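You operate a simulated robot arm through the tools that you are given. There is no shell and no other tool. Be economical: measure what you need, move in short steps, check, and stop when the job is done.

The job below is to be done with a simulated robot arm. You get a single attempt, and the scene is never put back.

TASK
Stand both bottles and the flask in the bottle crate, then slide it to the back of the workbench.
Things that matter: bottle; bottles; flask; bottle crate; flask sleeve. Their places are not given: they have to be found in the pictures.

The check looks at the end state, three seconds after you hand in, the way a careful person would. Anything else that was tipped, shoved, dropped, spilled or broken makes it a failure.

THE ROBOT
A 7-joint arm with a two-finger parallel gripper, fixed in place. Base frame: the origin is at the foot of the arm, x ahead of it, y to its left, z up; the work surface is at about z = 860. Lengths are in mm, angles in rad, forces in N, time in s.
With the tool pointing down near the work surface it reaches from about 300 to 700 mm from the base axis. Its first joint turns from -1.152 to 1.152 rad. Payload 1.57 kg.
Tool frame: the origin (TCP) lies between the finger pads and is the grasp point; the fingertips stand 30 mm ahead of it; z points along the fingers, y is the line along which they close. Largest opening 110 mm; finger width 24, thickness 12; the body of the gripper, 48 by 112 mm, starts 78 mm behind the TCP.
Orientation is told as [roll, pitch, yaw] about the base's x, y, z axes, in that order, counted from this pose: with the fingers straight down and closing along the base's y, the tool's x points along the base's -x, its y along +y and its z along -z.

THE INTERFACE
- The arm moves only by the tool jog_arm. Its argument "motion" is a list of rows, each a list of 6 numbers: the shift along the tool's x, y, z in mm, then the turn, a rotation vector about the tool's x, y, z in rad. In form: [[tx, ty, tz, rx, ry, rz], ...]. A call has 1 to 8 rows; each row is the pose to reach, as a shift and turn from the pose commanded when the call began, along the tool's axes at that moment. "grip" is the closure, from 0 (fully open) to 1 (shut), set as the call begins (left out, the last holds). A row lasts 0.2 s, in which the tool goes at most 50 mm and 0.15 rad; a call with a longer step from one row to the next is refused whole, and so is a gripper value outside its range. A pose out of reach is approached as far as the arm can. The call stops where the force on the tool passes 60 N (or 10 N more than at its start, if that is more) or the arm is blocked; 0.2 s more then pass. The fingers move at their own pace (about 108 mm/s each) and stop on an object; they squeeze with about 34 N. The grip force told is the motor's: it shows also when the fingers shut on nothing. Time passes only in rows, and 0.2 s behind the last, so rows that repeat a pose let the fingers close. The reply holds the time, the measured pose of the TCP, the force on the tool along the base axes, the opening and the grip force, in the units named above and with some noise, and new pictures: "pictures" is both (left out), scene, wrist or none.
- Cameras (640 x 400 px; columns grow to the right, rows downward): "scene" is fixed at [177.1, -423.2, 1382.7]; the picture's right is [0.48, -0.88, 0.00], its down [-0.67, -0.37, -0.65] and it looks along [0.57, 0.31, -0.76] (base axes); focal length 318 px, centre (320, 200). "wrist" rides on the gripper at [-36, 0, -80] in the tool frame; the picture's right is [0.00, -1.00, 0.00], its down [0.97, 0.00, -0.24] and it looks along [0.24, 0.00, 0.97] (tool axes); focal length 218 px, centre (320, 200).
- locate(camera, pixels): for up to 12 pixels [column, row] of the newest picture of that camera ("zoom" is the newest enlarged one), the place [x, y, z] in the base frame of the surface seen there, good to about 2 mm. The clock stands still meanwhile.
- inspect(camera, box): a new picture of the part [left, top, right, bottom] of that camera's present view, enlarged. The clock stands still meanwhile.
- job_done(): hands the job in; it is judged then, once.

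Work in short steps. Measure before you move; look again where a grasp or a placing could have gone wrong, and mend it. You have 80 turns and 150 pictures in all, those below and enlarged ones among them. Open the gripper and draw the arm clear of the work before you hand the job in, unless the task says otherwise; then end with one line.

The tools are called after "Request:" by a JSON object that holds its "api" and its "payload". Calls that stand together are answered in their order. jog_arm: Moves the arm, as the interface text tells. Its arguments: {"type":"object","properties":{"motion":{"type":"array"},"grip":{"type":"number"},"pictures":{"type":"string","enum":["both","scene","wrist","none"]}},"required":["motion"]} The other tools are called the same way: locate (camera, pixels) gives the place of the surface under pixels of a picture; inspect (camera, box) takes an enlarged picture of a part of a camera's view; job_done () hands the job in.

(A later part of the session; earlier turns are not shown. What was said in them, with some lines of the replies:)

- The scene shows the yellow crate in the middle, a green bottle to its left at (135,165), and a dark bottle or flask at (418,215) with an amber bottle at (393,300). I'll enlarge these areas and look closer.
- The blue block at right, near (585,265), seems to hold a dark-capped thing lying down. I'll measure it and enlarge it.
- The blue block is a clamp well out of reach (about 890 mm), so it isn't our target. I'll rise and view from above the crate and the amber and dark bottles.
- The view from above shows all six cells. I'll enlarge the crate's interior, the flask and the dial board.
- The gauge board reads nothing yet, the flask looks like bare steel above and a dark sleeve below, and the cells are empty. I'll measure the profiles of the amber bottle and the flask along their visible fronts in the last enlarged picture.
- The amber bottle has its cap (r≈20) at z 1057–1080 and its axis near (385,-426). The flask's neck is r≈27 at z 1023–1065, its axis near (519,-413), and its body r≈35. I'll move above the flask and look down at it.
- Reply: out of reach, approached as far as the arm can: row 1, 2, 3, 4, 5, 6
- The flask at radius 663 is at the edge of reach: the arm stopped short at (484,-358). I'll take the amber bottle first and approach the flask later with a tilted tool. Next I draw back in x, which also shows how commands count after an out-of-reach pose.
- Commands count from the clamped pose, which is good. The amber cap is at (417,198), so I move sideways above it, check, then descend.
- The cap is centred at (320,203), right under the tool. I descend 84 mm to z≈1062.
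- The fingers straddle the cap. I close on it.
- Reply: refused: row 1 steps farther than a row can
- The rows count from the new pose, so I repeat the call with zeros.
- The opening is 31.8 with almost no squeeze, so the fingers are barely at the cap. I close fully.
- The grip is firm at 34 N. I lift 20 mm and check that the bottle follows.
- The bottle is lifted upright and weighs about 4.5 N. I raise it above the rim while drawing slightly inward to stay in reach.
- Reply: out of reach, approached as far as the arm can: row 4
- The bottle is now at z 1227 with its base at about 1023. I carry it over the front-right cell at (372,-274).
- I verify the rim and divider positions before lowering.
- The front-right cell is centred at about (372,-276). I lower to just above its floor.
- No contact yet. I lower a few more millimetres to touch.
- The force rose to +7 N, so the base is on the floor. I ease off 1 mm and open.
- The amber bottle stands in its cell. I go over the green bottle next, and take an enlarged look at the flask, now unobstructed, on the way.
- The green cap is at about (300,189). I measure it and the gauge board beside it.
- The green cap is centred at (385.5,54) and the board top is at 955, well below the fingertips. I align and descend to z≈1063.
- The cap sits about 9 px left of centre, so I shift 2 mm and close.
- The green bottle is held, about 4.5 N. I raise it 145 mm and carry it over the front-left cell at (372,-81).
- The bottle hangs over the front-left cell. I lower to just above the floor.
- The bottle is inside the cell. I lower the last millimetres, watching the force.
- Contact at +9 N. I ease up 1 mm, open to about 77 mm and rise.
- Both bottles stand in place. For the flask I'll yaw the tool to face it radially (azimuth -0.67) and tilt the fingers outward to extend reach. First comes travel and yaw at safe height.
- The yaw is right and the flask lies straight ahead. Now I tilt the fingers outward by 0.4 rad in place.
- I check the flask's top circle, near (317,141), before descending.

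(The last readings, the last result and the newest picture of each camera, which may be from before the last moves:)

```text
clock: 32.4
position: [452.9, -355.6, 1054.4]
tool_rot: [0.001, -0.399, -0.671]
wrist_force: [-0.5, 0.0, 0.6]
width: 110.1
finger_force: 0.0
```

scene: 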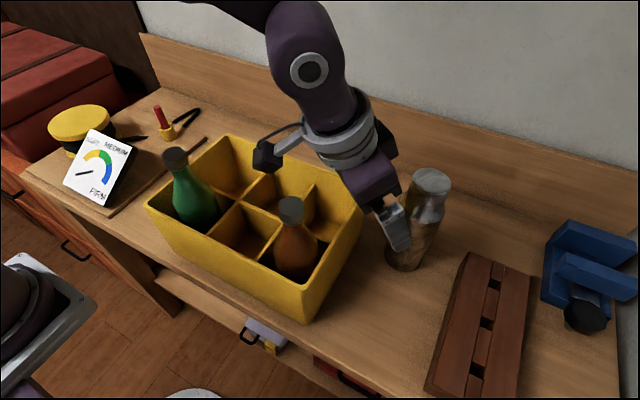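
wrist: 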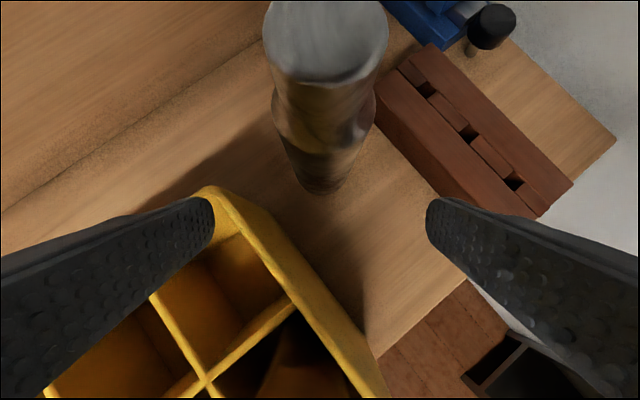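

The flask is nearly on the tool's centre line (column 325). I slide outward 88 mm horizontally with the fingers open so that they straddle the neck.

Request:
{"api": "jog_arm", "payload": {"motion": [[-20, -2.5, 8.5, 0, 0, 0], [-40, -2.5, 17, 0, 0, 0], [-60, -2.5, 25.5, 0, 0, 0], [-80, -2.5, 34, 0, 0, 0], [-80, -2.5, 34, 0, 0, 0]]}}

```text
clock: 33.6
position: [519.2, -412.1, 1053.5]
tool_rot: [0.002, -0.398, -0.671]
wrist_force: [-0.2, 0.1, -0.4]
width: 109.9
finger_force: 0.1
```

scene: 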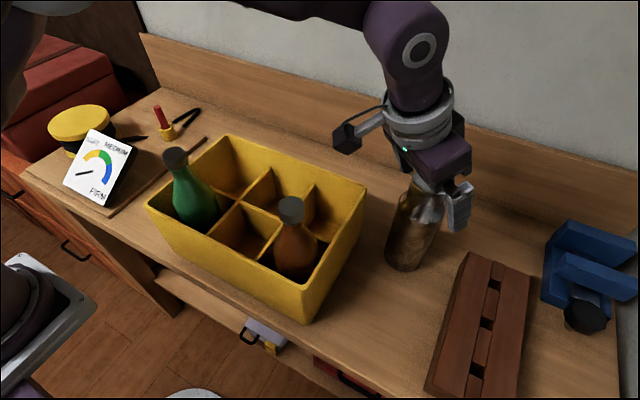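
wrist: 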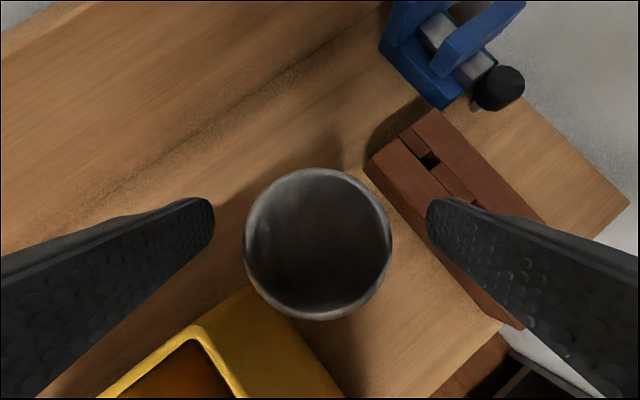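

In reach and centred around the neck. I close the fingers.

Request:
{"api": "jog_arm", "payload": {"motion": [[0, 0, -2, 0, 0, 0], [0, 0, -2, 0, 0, 0], [0, 0, -2, 0, 0, 0], [0, 0, -2, 0, 0, 0]], "grip": 1}}

```text
clock: 34.6
position: [519.3, -412.7, 1056.1]
tool_rot: [-0.001, -0.403, -0.671]
wrist_force: [1.2, 1.8, 5.4]
width: 54.3
finger_force: 34.0
```

scene: 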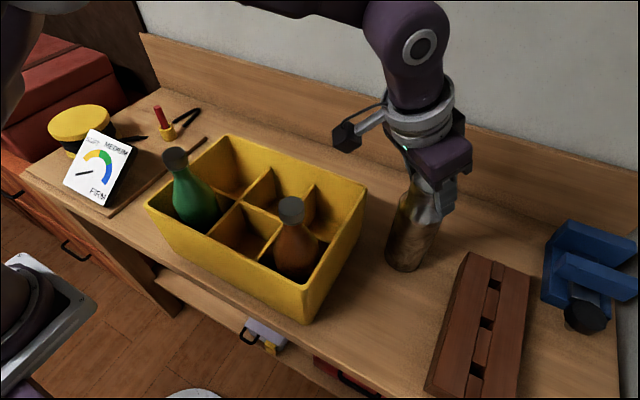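
wrist: 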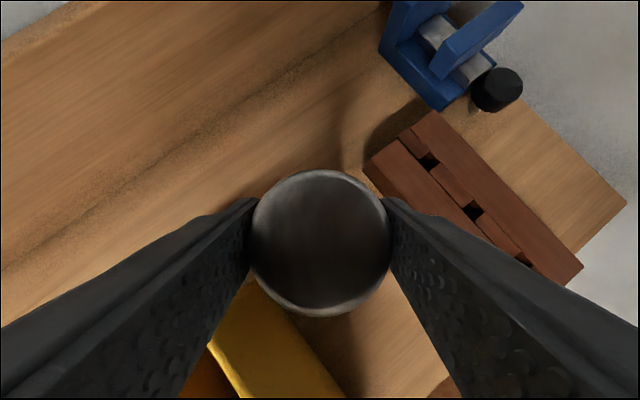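

Gripped at 54 mm with 34 N. I lift 15 mm straight up, slowly, and check for slipping.

Request:
{"api": "jog_arm", "payload": {"motion": [[-1.9, 0, -4.6, 0, 0, 0], [-3.9, 0, -9.2, 0, 0, 0], [-5.8, 0, -13.8, 0, 0, 0], [-5.8, 0, -13.8, 0, 0, 0], [-5.8, 0, -13.8, 0, 0, 0]]}}

```text
clock: 35.8
position: [518.9, -414.2, 1070.7]
tool_rot: [0.001, -0.4, -0.672]
wrist_force: [0.5, 0.6, -3.7]
width: 53.2
finger_force: 34.1
```

scene: 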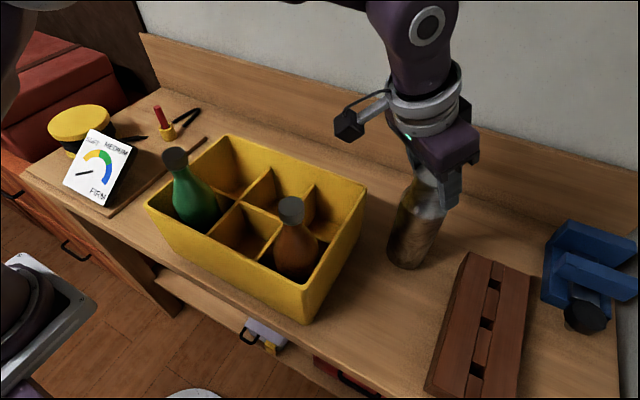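
wrist: 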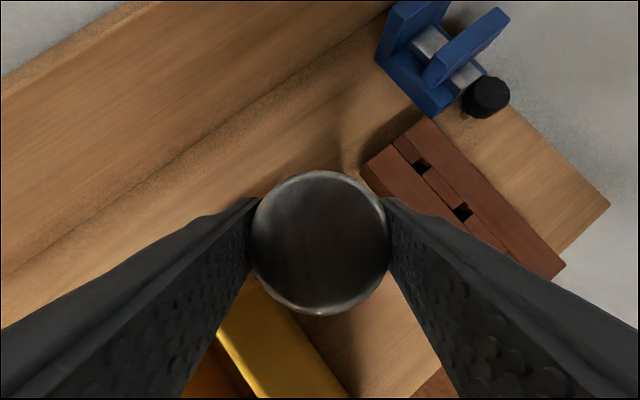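

The opening changed slightly (54.3→53.2), so I check for slip by locating the flask's top and its lower body.

Request:
{"api": "locate", "payload": {"camera": "wrist", "pixels": [[320, 200], [320, 240], [320, 290], [280, 240], [360, 240]]}}

Request:
{"api": "inspect", "payload": {"camera": "scene", "box": [360, 150, 480, 290]}}

```text
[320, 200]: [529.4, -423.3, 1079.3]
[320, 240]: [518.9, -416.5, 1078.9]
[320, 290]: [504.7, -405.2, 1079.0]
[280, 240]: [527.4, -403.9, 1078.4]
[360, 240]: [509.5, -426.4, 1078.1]
```

```text
2.86 times, centred on (420, 220) of scene
```

zoom: 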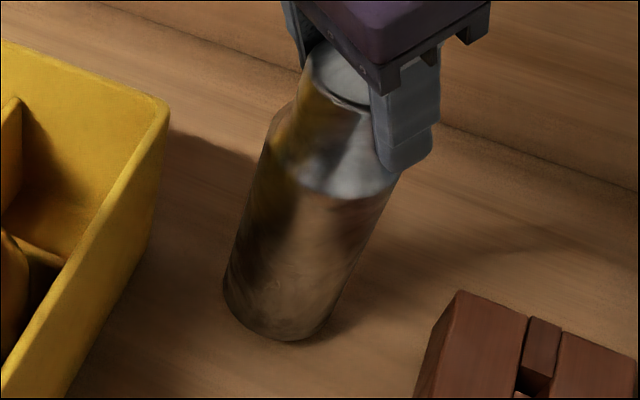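

The top rose by 14 mm with the tool, so it's not slipping, and it weighs about 4.5 N. I carry the flask toward -x, clear of the crate wall, while raising it to z≈1220.

Request:
{"api": "jog_arm", "payload": {"motion": [[10.6, -14, -26.2, 0, 0, 0], [25.1, -32, -56.2, 0, 0, 0], [39.2, -50, -87.1, 0, 0, 0], [53.4, -68, -120.2, 0, 0, 0], [67.7, -86, -153.4, 0, 0, 0], [54, -86, -185.7, 0, 0, 0], [54, -86, -185.7, 0, 0, 0]]}}

```text
clock: 37.4
position: [373.1, -408.0, 1216.9]
tool_rot: [0.001, -0.399, -0.671]
wrist_force: [0.1, 0.1, -3.9]
width: 53.3
finger_force: 34.0
```

scene: 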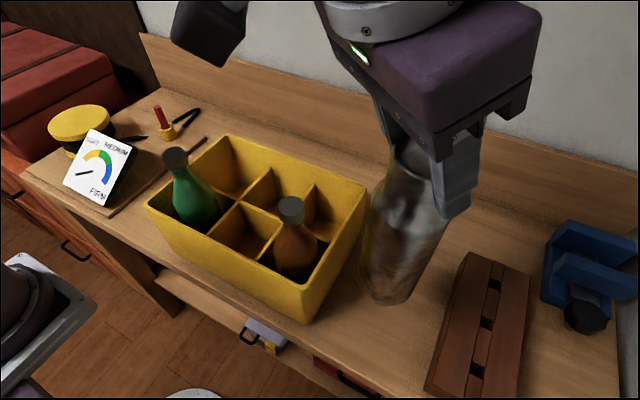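
wrist: 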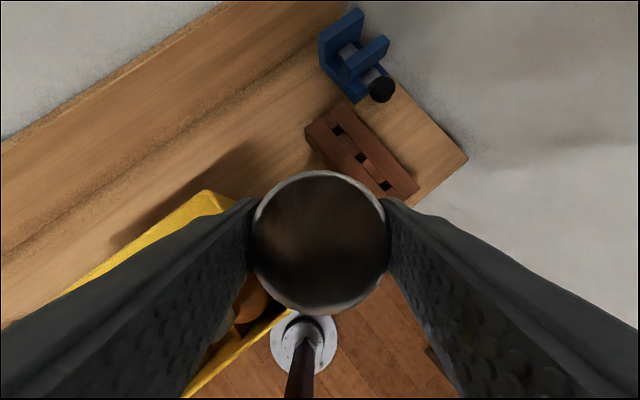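

The flask base is at about 1021, so it must pass 55+ mm from the amber cap at (373,-277). The straight line to the back-right cell at (475,-276) passes 80 mm away, so I travel along it.

Request:
{"api": "jog_arm", "payload": {"motion": [[0, 30, 0, 0, 0, 0], [0, 62, 0, 0, 0, 0], [0, 95, 0, 0, 0, 0], [1, 128, 0, 0, 0, 0], [2, 155, 0, 0, 0, 0], [2, 167, 0, 0, 0, 0], [2, 167, 0, 0, 0, 0]]}}

```text
clock: 39.0
position: [471.2, -271.8, 1219.1]
tool_rot: [0.001, -0.4, -0.673]
wrist_force: [-1.1, -0.4, -3.7]
width: 53.3
finger_force: 34.2
```

scene: 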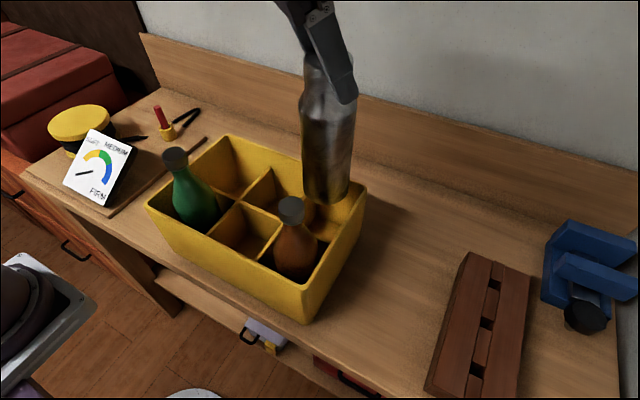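
wrist: 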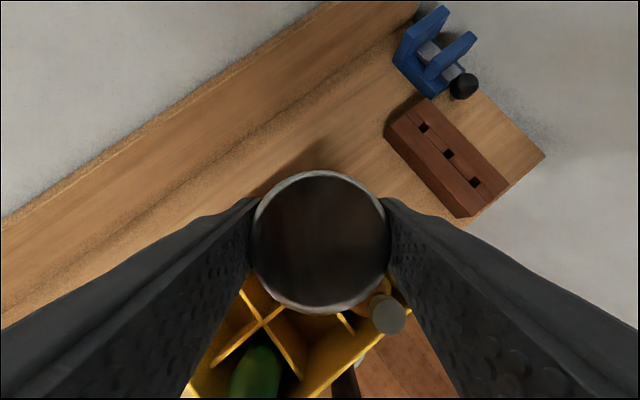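

I correct about 5 mm outward and lower the base into the cell, stopping partway to check the fit.

Request:
{"api": "jog_arm", "payload": {"motion": [[-5.2, -0.6, 2.2, 0, 0, 0], [8.4, -0.6, 34.4, 0, 0, 0], [20.1, -0.6, 62, 0, 0, 0], [28, -0.6, 81, 0, 0, 0], [28, -0.6, 81, 0, 0, 0]]}}

Request:
{"api": "inspect", "payload": {"camera": "scene", "box": [220, 60, 420, 310]}}

```text
clock: 40.2
position: [476.5, -280.5, 1132.4]
tool_rot: [0.001, -0.401, -0.673]
wrist_force: [-0.1, 1.0, -3.8]
width: 53.1
finger_force: 33.6
```

scene: 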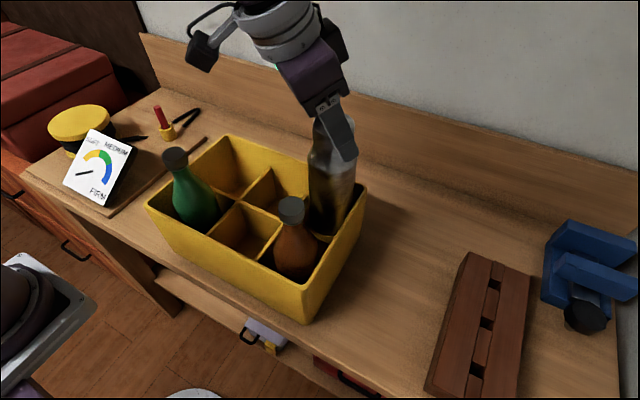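
wrist: 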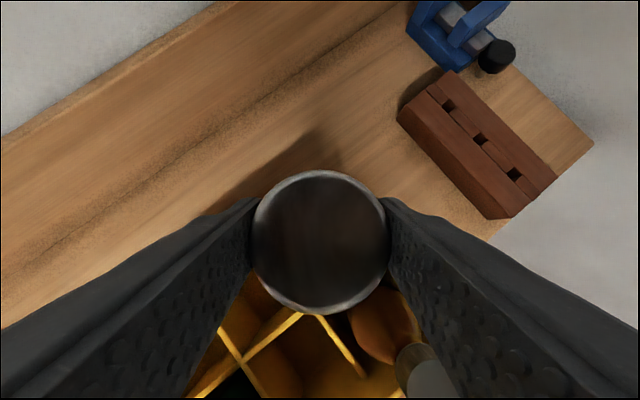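

```text
1.60 times, centred on (320, 185) of scene
```

zoom: 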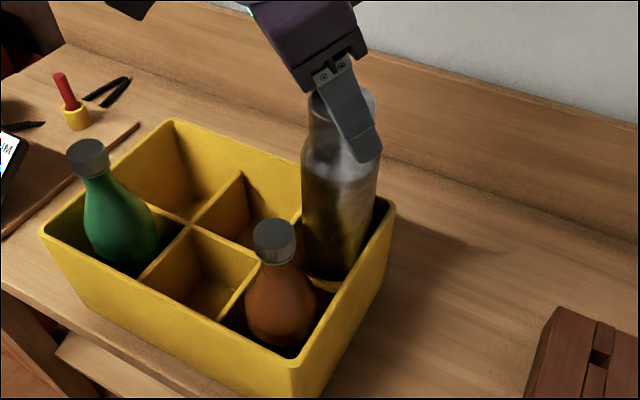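

The flask fits the cell with some margin. I correct 4 mm in y and lower to just above the floor.

Request:
{"api": "jog_arm", "payload": {"motion": [[3, 2.5, -1.3, 0, 0, 0], [11, 2.5, 18, 0, 0, 0], [19, 2.5, 37, 0, 0, 0], [27.5, 2.5, 56.7, 0, 0, 0], [27.5, 2.5, 56.7, 0, 0, 0]], "pictures": "none"}}

Request:
{"api": "jog_arm", "payload": {"motion": [[0.8, 0, 1.8, 0, 0, 0], [1.6, 0, 3.7, 0, 0, 0], [1.6, 0, 3.7, 0, 0, 0]], "pictures": "both"}}

```text
clock: 41.4
position: [473.4, -274.4, 1073.5]
tool_rot: [0.0, -0.4, -0.671]
wrist_force: [0.1, 0.1, -2.6]
width: 53.1
finger_force: 34.0
```

```text
clock: 42.2
position: [475.1, -273.7, 1068.2]
tool_rot: [0.0, -0.402, -0.672]
wrist_force: [0.1, 0.3, -3.5]
width: 53.1
finger_force: 33.5
```

scene: 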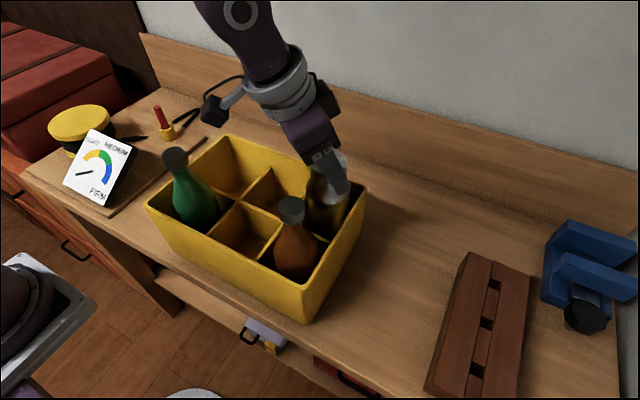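
wrist: 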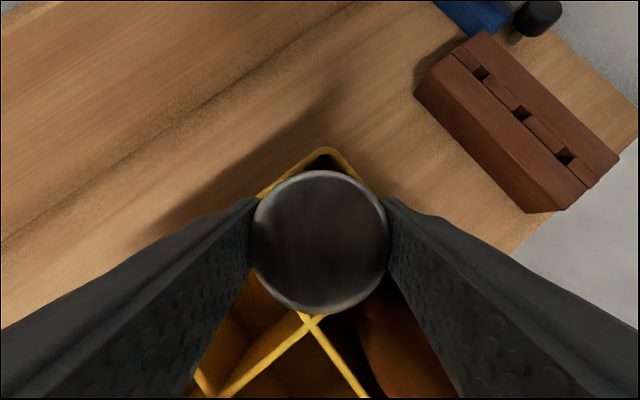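

Not touching yet, so I lower 2 mm at a time until the force rises.

Request:
{"api": "jog_arm", "payload": {"motion": [[0.8, 0, 1.8, 0, 0, 0], [1.6, 0, 3.7, 0, 0, 0], [1.6, 0, 3.7, 0, 0, 0]], "pictures": "none"}}

```text
clock: 43.0
position: [474.2, -275.1, 1066.6]
tool_rot: [0.0, -0.402, -0.67]
wrist_force: [-2.9, 2.6, 15.6]
width: 53.1
finger_force: 33.7
```

Contact at +15 N. I ease up 2 mm, open to about 88 mm, then rise straight up.

Request:
{"api": "jog_arm", "payload": {"motion": [[-0.8, 0, -1.8, 0, 0, 0], [-0.8, 0, -1.8, 0, 0, 0], [-0.8, 0, -1.8, 0, 0, 0], [-0.8, 0, -1.8, 0, 0, 0]], "pictures": "none", "grip": 0.2}}

Request:
{"api": "jog_arm", "payload": {"motion": [[-11.7, 0, -27.6, 0, 0, 0], [-23.3, 0, -55.3, 0, 0, 0], [-35, 0, -83, 0, 0, 0], [-46, 0, -110, 0, 0, 0], [-46, 0, -110, 0, 0, 0]]}}

```text
clock: 44.0
position: [474.4, -274.1, 1066.3]
tool_rot: [-0.001, -0.4, -0.671]
wrist_force: [-0.3, -0.6, -0.8]
width: 88.2
finger_force: 0.0
```

```text
clock: 45.2
position: [474.4, -273.1, 1184.2]
tool_rot: [-0.001, -0.4, -0.672]
wrist_force: [0.0, 0.4, 0.2]
width: 88.2
finger_force: 0.1
```

scene: 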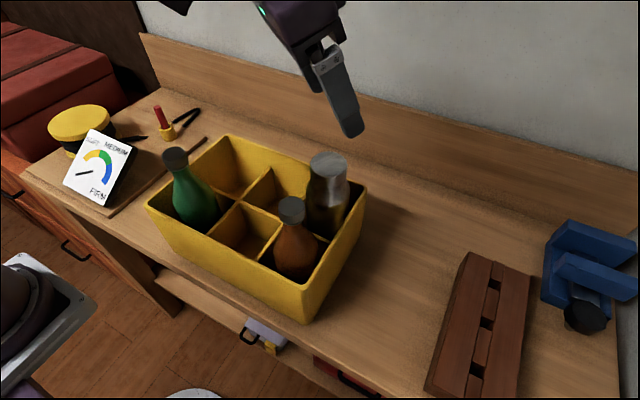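
wrist: 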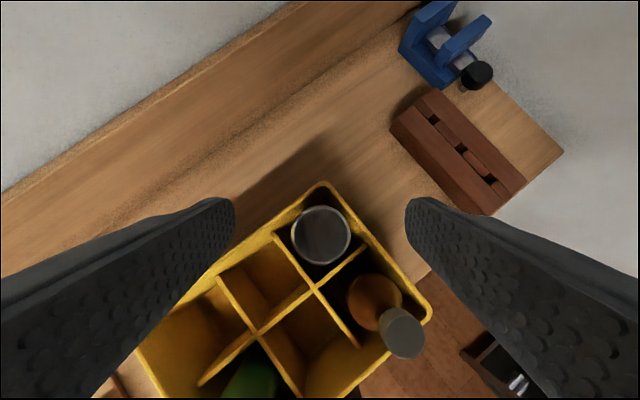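

All three are placed. Now I untilt, then turn back to yaw 0 over the empty front-middle cell, meaning to push the crate from inside against its centre divider.

Request:
{"api": "jog_arm", "payload": {"motion": [[0, 0, 0, 0, 0.13, 0], [0, 0, 0, 0, 0.27, 0], [0, 0, 0, 0, 0.4, 0], [0, 0, 0, 0, 0.4, 0]], "pictures": "none"}}

Request:
{"api": "jog_arm", "payload": {"motion": [[25, 4, 0, 0, 0, -0.13], [50, 8, 0, 0, 0, -0.27], [75, 12, 0, 0, 0, -0.4], [100, 16, 0, 0, 0, -0.53], [123, 20, 0, 0, 0, -0.672], [123, 20, 0, 0, 0, -0.672]], "grip": 0.5}}

```text
clock: 46.2
position: [474.2, -273.6, 1184.8]
tool_rot: [0.0, 0.001, -0.672]
wrist_force: [0.3, 0.1, 0.1]
width: 88.2
finger_force: 0.1
```

```text
clock: 47.6
position: [390.3, -182.5, 1183.1]
tool_rot: [0.0, 0.001, 0.002]
wrist_force: [0.8, 0.4, 0.8]
width: 54.6
finger_force: 0.1
```

scene: 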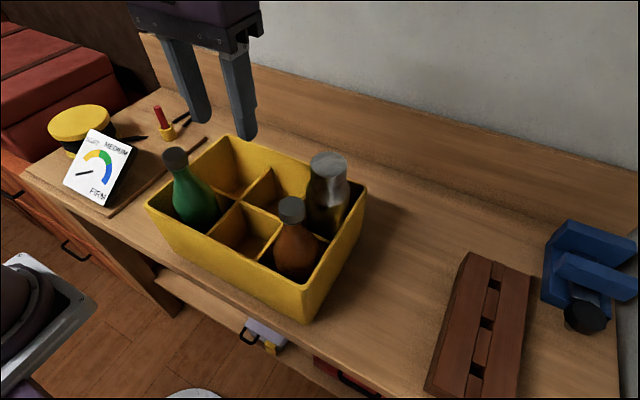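
wrist: 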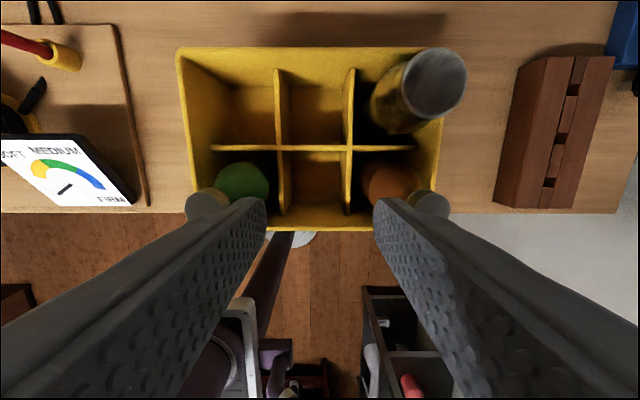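

I narrow the fingers to about 45 mm, lower partway above the front-middle cell to check where the wrist camera's stalk goes, and measure the backboard.

Request:
{"api": "jog_arm", "payload": {"motion": [[4, 3, 25, 0, 0, 0], [4, 3, 50, 0, 0, 0], [4, 3, 73, 0, 0, 0], [4, 3, 73, 0, 0, 0]], "grip": 0.59}}

Request:
{"api": "locate", "payload": {"camera": "scene", "pixels": [[270, 120], [300, 130], [340, 145], [380, 160], [420, 160], [380, 180], [440, 180], [350, 140]]}}

```text
clock: 48.6
position: [385.8, -181.7, 1111.8]
tool_rot: [0.0, 0.0, -0.001]
wrist_force: [-0.2, 0.1, 0.3]
width: 44.9
finger_force: 0.0
```

scene: 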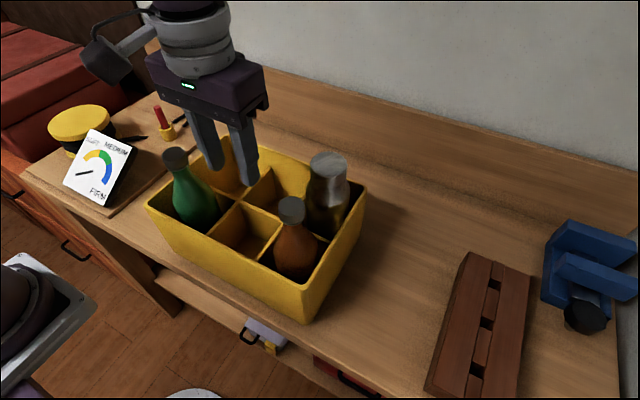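
wrist: 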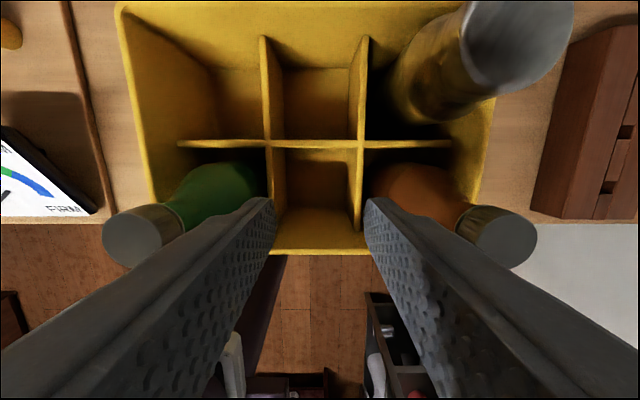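

```text
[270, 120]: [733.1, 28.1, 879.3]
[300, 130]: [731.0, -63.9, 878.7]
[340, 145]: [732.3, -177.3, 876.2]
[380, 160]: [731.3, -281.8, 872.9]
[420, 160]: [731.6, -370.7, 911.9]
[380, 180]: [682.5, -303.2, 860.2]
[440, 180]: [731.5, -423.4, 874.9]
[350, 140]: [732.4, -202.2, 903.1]
```

The backboard face is at x≈732. I locate the camera box at (105,60) and the gripper body for clearance against the green cap.

Request:
{"api": "locate", "payload": {"camera": "scene", "pixels": [[105, 60], [122, 80], [85, 55], [140, 40], [115, 45], [155, 90], [250, 105], [175, 160], [180, 30]]}}

Request:
{"api": "locate", "payload": {"camera": "wrist", "pixels": [[320, 143], [270, 170], [364, 170], [320, 240], [362, 100], [265, 100], [320, 5], [135, 237], [505, 240]]}}

```text
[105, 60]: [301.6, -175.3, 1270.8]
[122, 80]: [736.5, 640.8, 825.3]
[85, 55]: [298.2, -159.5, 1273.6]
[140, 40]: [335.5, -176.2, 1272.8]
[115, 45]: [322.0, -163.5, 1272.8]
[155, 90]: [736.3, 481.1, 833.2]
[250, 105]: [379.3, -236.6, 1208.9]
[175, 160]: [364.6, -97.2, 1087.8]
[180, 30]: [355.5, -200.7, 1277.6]
```

```text
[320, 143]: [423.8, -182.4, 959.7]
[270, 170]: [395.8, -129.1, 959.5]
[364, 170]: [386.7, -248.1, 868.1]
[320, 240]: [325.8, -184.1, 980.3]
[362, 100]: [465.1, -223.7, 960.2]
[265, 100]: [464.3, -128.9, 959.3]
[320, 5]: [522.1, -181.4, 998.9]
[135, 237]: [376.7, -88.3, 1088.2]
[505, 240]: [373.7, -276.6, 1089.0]
```

The camera box hangs at x≈300 between the caps' y range, so it's clear. The gripper body will pass between the caps with at least 15 mm each side. I descend into the front-middle cell to z≈945.

Request:
{"api": "jog_arm", "payload": {"motion": [[0, 2, 35, 0, 0, 0], [0, 2, 70, 0, 0, 0], [0, 2, 105, 0, 0, 0], [0, 2, 135, 0, 0, 0], [0, 2, 165, 0, 0, 0], [0, 2, 165, 0, 0, 0]]}}

```text
clock: 50.0
position: [384.9, -176.7, 948.9]
tool_rot: [0.0, 0.0, 0.001]
wrist_force: [0.1, -0.4, -0.2]
width: 44.9
finger_force: 0.1
```

scene: 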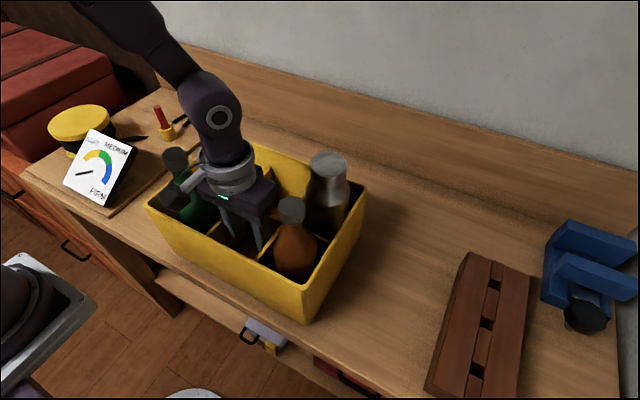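
wrist: 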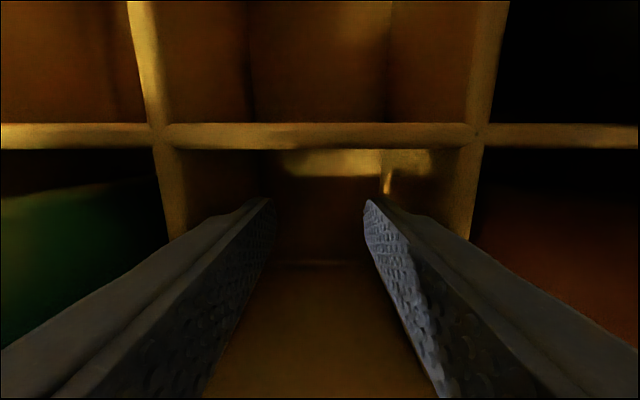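

The fingers are centred in the cell. I widen them a little for stability and creep forward to meet the divider.

Request:
{"api": "jog_arm", "payload": {"motion": [[-7, -1, 0, 0, 0, 0], [-14, -1, 0, 0, 0, 0], [-20, -1, 0, 0, 0, 0], [-25, -1, 0, 0, 0, 0], [-30, -1, 0, 0, 0, 0], [-35, -1, 0, 0, 0, 0]], "grip": 0.48}}

```text
clock: 51.4
position: [422.6, -176.9, 946.6]
tool_rot: [-0.001, -0.001, 0.001]
wrist_force: [-9.6, 0.4, 4.7]
width: 55.3
finger_force: 0.1
```

scene: 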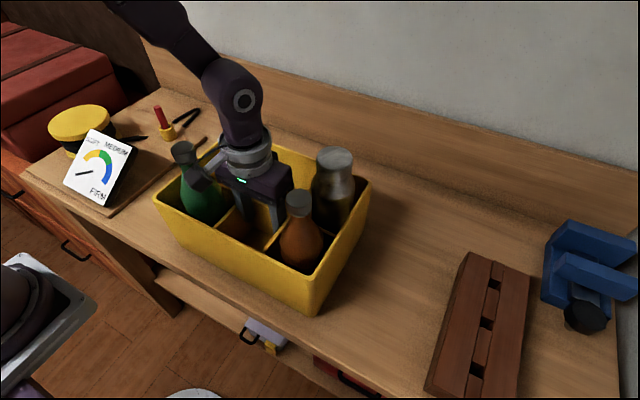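
wrist: 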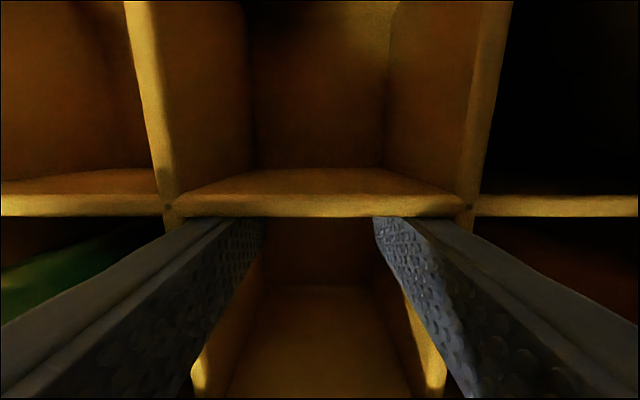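

The crate slides with about 10 N and stays straight. I keep pushing slowly.

Request:
{"api": "jog_arm", "payload": {"motion": [[-9, 0, 0, 0, 0, 0], [-18, 0, 0, 0, 0, 0], [-27, 0, 0, 0, 0, 0], [-36, 0, 0, 0, 0, 0], [-45, 0, 0, 0, 0, 0], [-54, 0, 0, 0, 0, 0], [-63, 0, 0, 0, 0, 0], [-72, 0, 0, 0, 0, 0]]}}

```text
clock: 53.2
position: [493.3, -177.1, 947.7]
tool_rot: [0.001, -0.002, -0.001]
wrist_force: [-8.9, -1.1, 5.9]
width: 56.0
finger_force: 0.0
```

scene: 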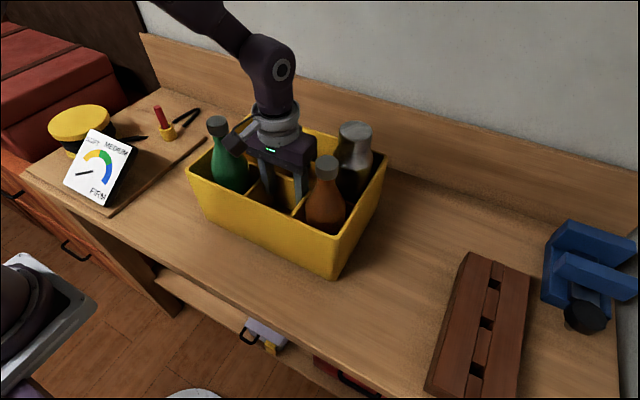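
wrist: 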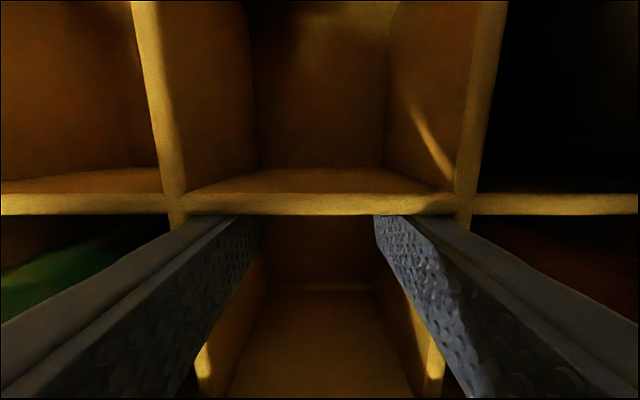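

The crate stays straight and the bottles upright, so I continue.

Request:
{"api": "jog_arm", "payload": {"motion": [[-9, 0, 0, 0, 0, 0], [-18, 0, 0, 0, 0, 0], [-27, 0, 0, 0, 0, 0], [-36, 0, 0, 0, 0, 0], [-45, 0, 0, 0, 0, 0], [-54, 0, 0, 0, 0, 0], [-63, 0, 0, 0, 0, 0], [-72, 0, 0, 0, 0, 0]]}}

Request:
{"api": "locate", "payload": {"camera": "scene", "pixels": [[390, 155], [385, 160], [300, 118], [270, 105], [345, 235], [340, 250], [410, 165], [400, 175]]}}

```text
clock: 55.0
position: [565.9, -177.8, 947.6]
tool_rot: [0.0, 0.001, 0.002]
wrist_force: [-7.4, -2.7, 3.2]
width: 55.8
finger_force: 0.0
```

scene: 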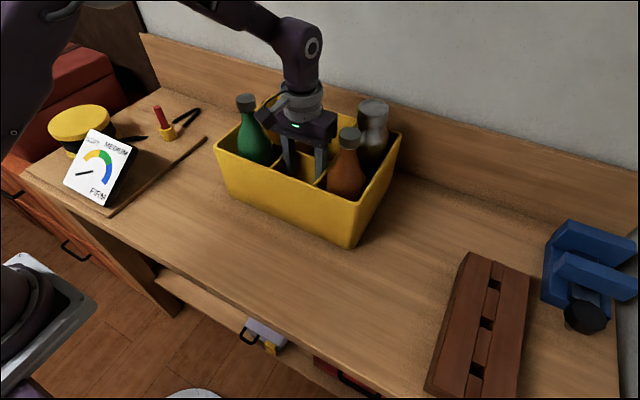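
wrist: 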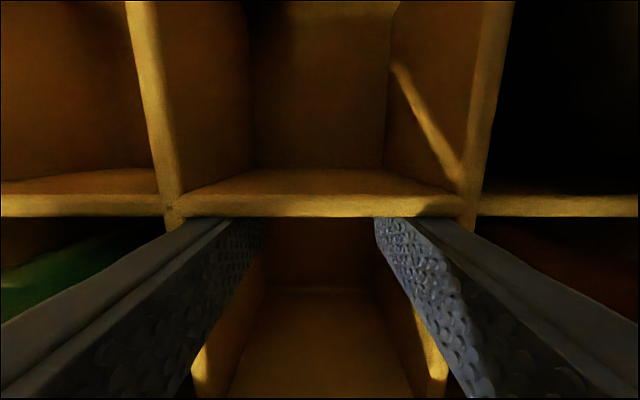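

```text
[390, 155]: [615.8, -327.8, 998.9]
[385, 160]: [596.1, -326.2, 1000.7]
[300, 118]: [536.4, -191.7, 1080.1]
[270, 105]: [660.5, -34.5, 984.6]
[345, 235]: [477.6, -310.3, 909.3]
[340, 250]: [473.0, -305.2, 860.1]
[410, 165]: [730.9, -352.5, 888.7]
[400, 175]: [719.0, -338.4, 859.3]
```

The crate front is at about x=473, so it has moved about 155 mm. I check the rear rim before the final push.

Request:
{"api": "locate", "payload": {"camera": "scene", "pixels": [[399, 136], [395, 133], [400, 140], [390, 131], [343, 118], [268, 95], [340, 118], [352, 247], [217, 148]]}}

Request:
{"api": "inspect", "payload": {"camera": "scene", "box": [200, 80, 430, 260]}}

```text
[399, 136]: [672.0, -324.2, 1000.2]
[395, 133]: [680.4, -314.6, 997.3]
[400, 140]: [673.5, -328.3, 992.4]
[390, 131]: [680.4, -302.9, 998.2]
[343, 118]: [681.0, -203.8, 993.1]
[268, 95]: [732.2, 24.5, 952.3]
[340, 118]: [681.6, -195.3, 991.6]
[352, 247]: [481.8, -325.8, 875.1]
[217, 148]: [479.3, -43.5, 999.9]
```

```text
2.22 times, centred on (315, 170) of scene
```

zoom: 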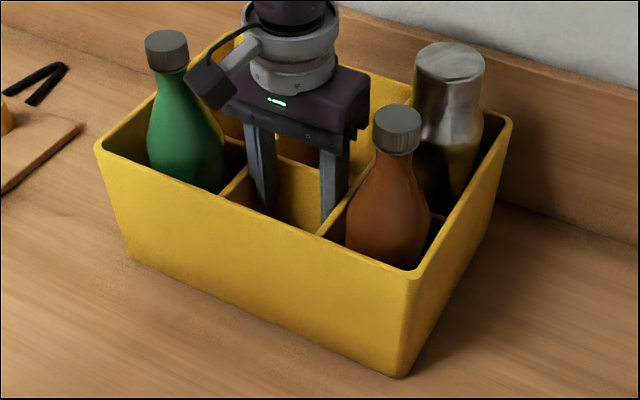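

The rear rim is at about 684, leaving 48 mm. I push another 42 mm slowly.

Request:
{"api": "jog_arm", "payload": {"motion": [[-8, 0, 0, 0, 0, 0], [-16, 0, 0, 0, 0, 0], [-24, 0, 0, 0, 0, 0], [-30, 0, 0, 0, 0, 0], [-35, 0, 0, 0, 0, 0], [-39, 0, 0, 0, 0, 0], [-42, 0, 0, 0, 0, 0], [-42, 0, 0, 0, 0, 0]]}}

Request:
{"api": "inspect", "payload": {"camera": "scene", "box": [220, 60, 450, 240]}}

```text
clock: 56.8
position: [607.7, -178.2, 948.0]
tool_rot: [-0.001, 0.0, 0.0]
wrist_force: [-12.0, -2.2, 3.9]
width: 55.8
finger_force: 0.1
```

scene: 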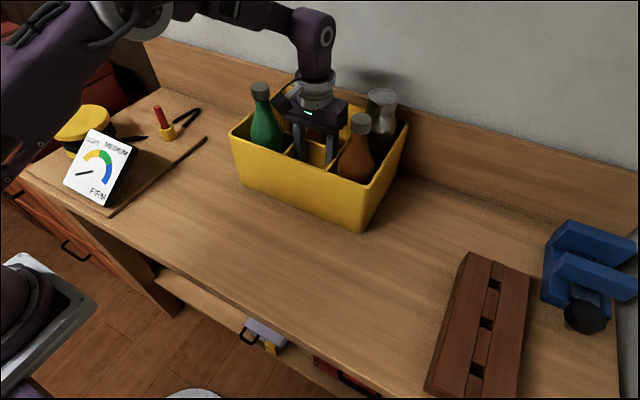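
wrist: 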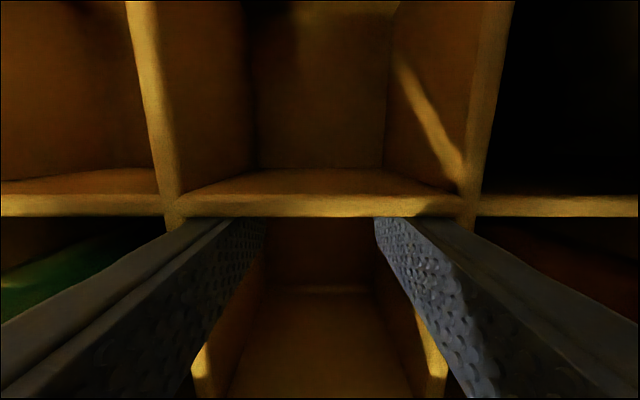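

```text
2.22 times, centred on (335, 150) of scene
```

zoom: 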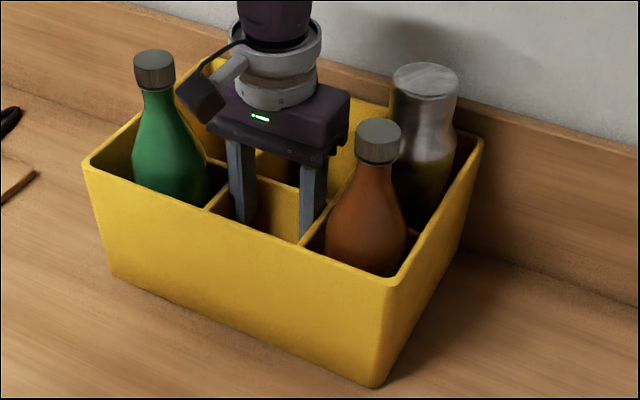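

Only a few millimetres remain. I creep 3 mm more, then back off 25 mm within the cell, touching nothing.

Request:
{"api": "jog_arm", "payload": {"motion": [[-1, 0, 0, 0, 0, 0], [-2, 0, 0, 0, 0, 0], [-3, 0, 0, 0, 0, 0], [-3, 0, 0, 0, 0, 0]], "pictures": "none"}}

Request:
{"api": "jog_arm", "payload": {"motion": [[8, 0, 0, 0, 0, 0], [16, 0, 0, 0, 0, 0], [24, 0, 0, 0, 0, 0], [24, 0, 0, 0, 0, 0]], "pictures": "none", "grip": 0.6}}

```text
clock: 57.8
position: [609.8, -177.7, 947.8]
tool_rot: [-0.001, 0.0, 0.0]
wrist_force: [-17.7, 0.8, 3.8]
width: 55.7
finger_force: 0.1
```

```text
clock: 58.8
position: [589.3, -178.5, 947.1]
tool_rot: [0.0, 0.0, 0.001]
wrist_force: [-0.1, -0.4, 0.0]
width: 44.0
finger_force: 0.0
```

Free of contact. I rise 115 mm, then withdraw backward and up between the caps.

Request:
{"api": "jog_arm", "payload": {"motion": [[0, 0, -30, 0, 0, 0], [0, 0, -60, 0, 0, 0], [0, 0, -90, 0, 0, 0], [0, 0, -115, 0, 0, 0], [40, 0, -135, 0, 0, 0], [85, 0, -155, 0, 0, 0], [130, 0, -175, 0, 0, 0], [175, 0, -195, 0, 0, 0]]}}

```text
clock: 60.6
position: [408.7, -177.7, 1142.6]
tool_rot: [-0.001, 0.001, -0.001]
wrist_force: [-0.7, 0.1, -0.1]
width: 44.0
finger_force: 0.0
```

scene: 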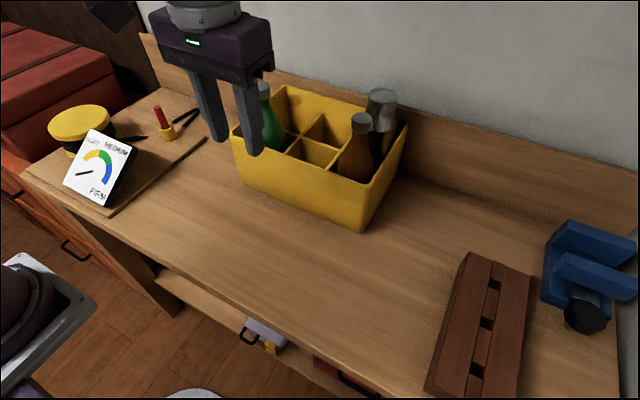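
wrist: 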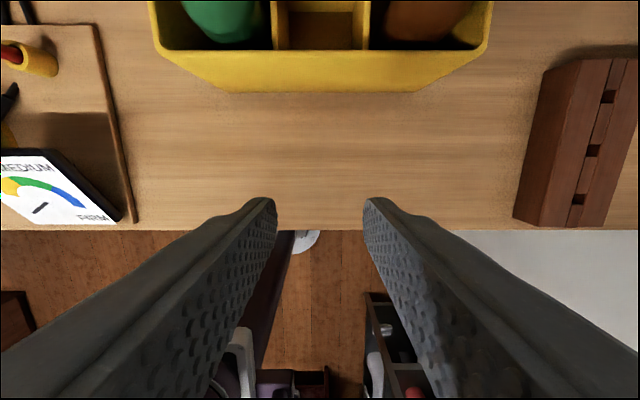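

I open the gripper, draw clear and take a final check of the crate against the backboard.

Request:
{"api": "jog_arm", "payload": {"motion": [[30, 30, -20, 0, 0, 0], [60, 60, -40, 0, 0, 0], [80, 90, -50, 0, 0, 0], [80, 90, -50, 0, 0, 0]], "grip": 0, "pictures": "scene"}}

Request:
{"api": "inspect", "payload": {"camera": "scene", "box": [200, 60, 430, 240]}}

Request:
{"api": "locate", "payload": {"camera": "scene", "pixels": [[405, 125], [398, 119], [340, 101], [284, 86], [310, 93], [262, 88], [361, 122], [382, 95]]}}

```text
clock: 61.6
position: [330.2, -85.5, 1190.4]
tool_rot: [-0.001, 0.001, -0.001]
wrist_force: [0.8, 0.0, -0.8]
width: 110.0
finger_force: 0.1
```

scene: 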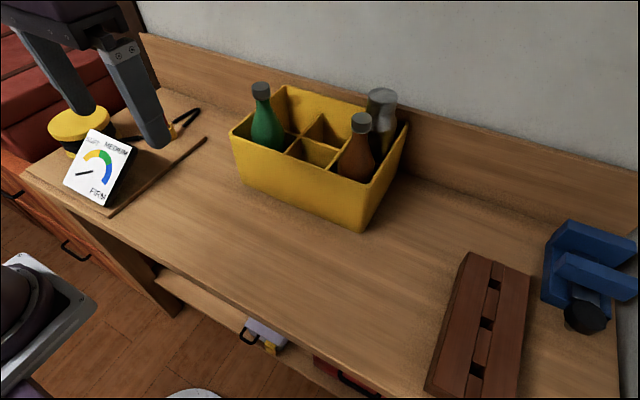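

```text
2.22 times, centred on (315, 150) of scene
```

zoom: 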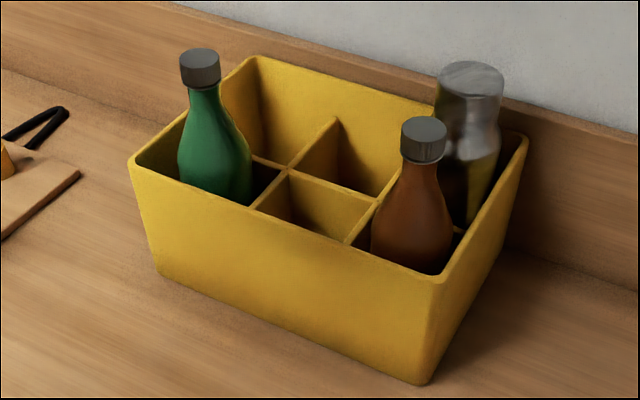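

```text
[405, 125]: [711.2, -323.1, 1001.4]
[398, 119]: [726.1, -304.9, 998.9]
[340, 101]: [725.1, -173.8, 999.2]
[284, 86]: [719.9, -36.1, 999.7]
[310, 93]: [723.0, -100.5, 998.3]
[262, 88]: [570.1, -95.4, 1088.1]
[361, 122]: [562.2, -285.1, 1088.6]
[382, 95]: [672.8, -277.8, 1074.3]
```

The crate's rear rim is at about 727, against the backboard at 732. All three stand upright in their cells and nothing else has moved, so I hand in.

Request:
{"api": "job_done", "payload": {}}

```text
The job is handed in.
```

Both bottles and the flask stand upright in the crate, the crate is within about 5 mm of the backboard, and the arm is clear with the gripper open; I found no separate flask sleeve in the pictures.
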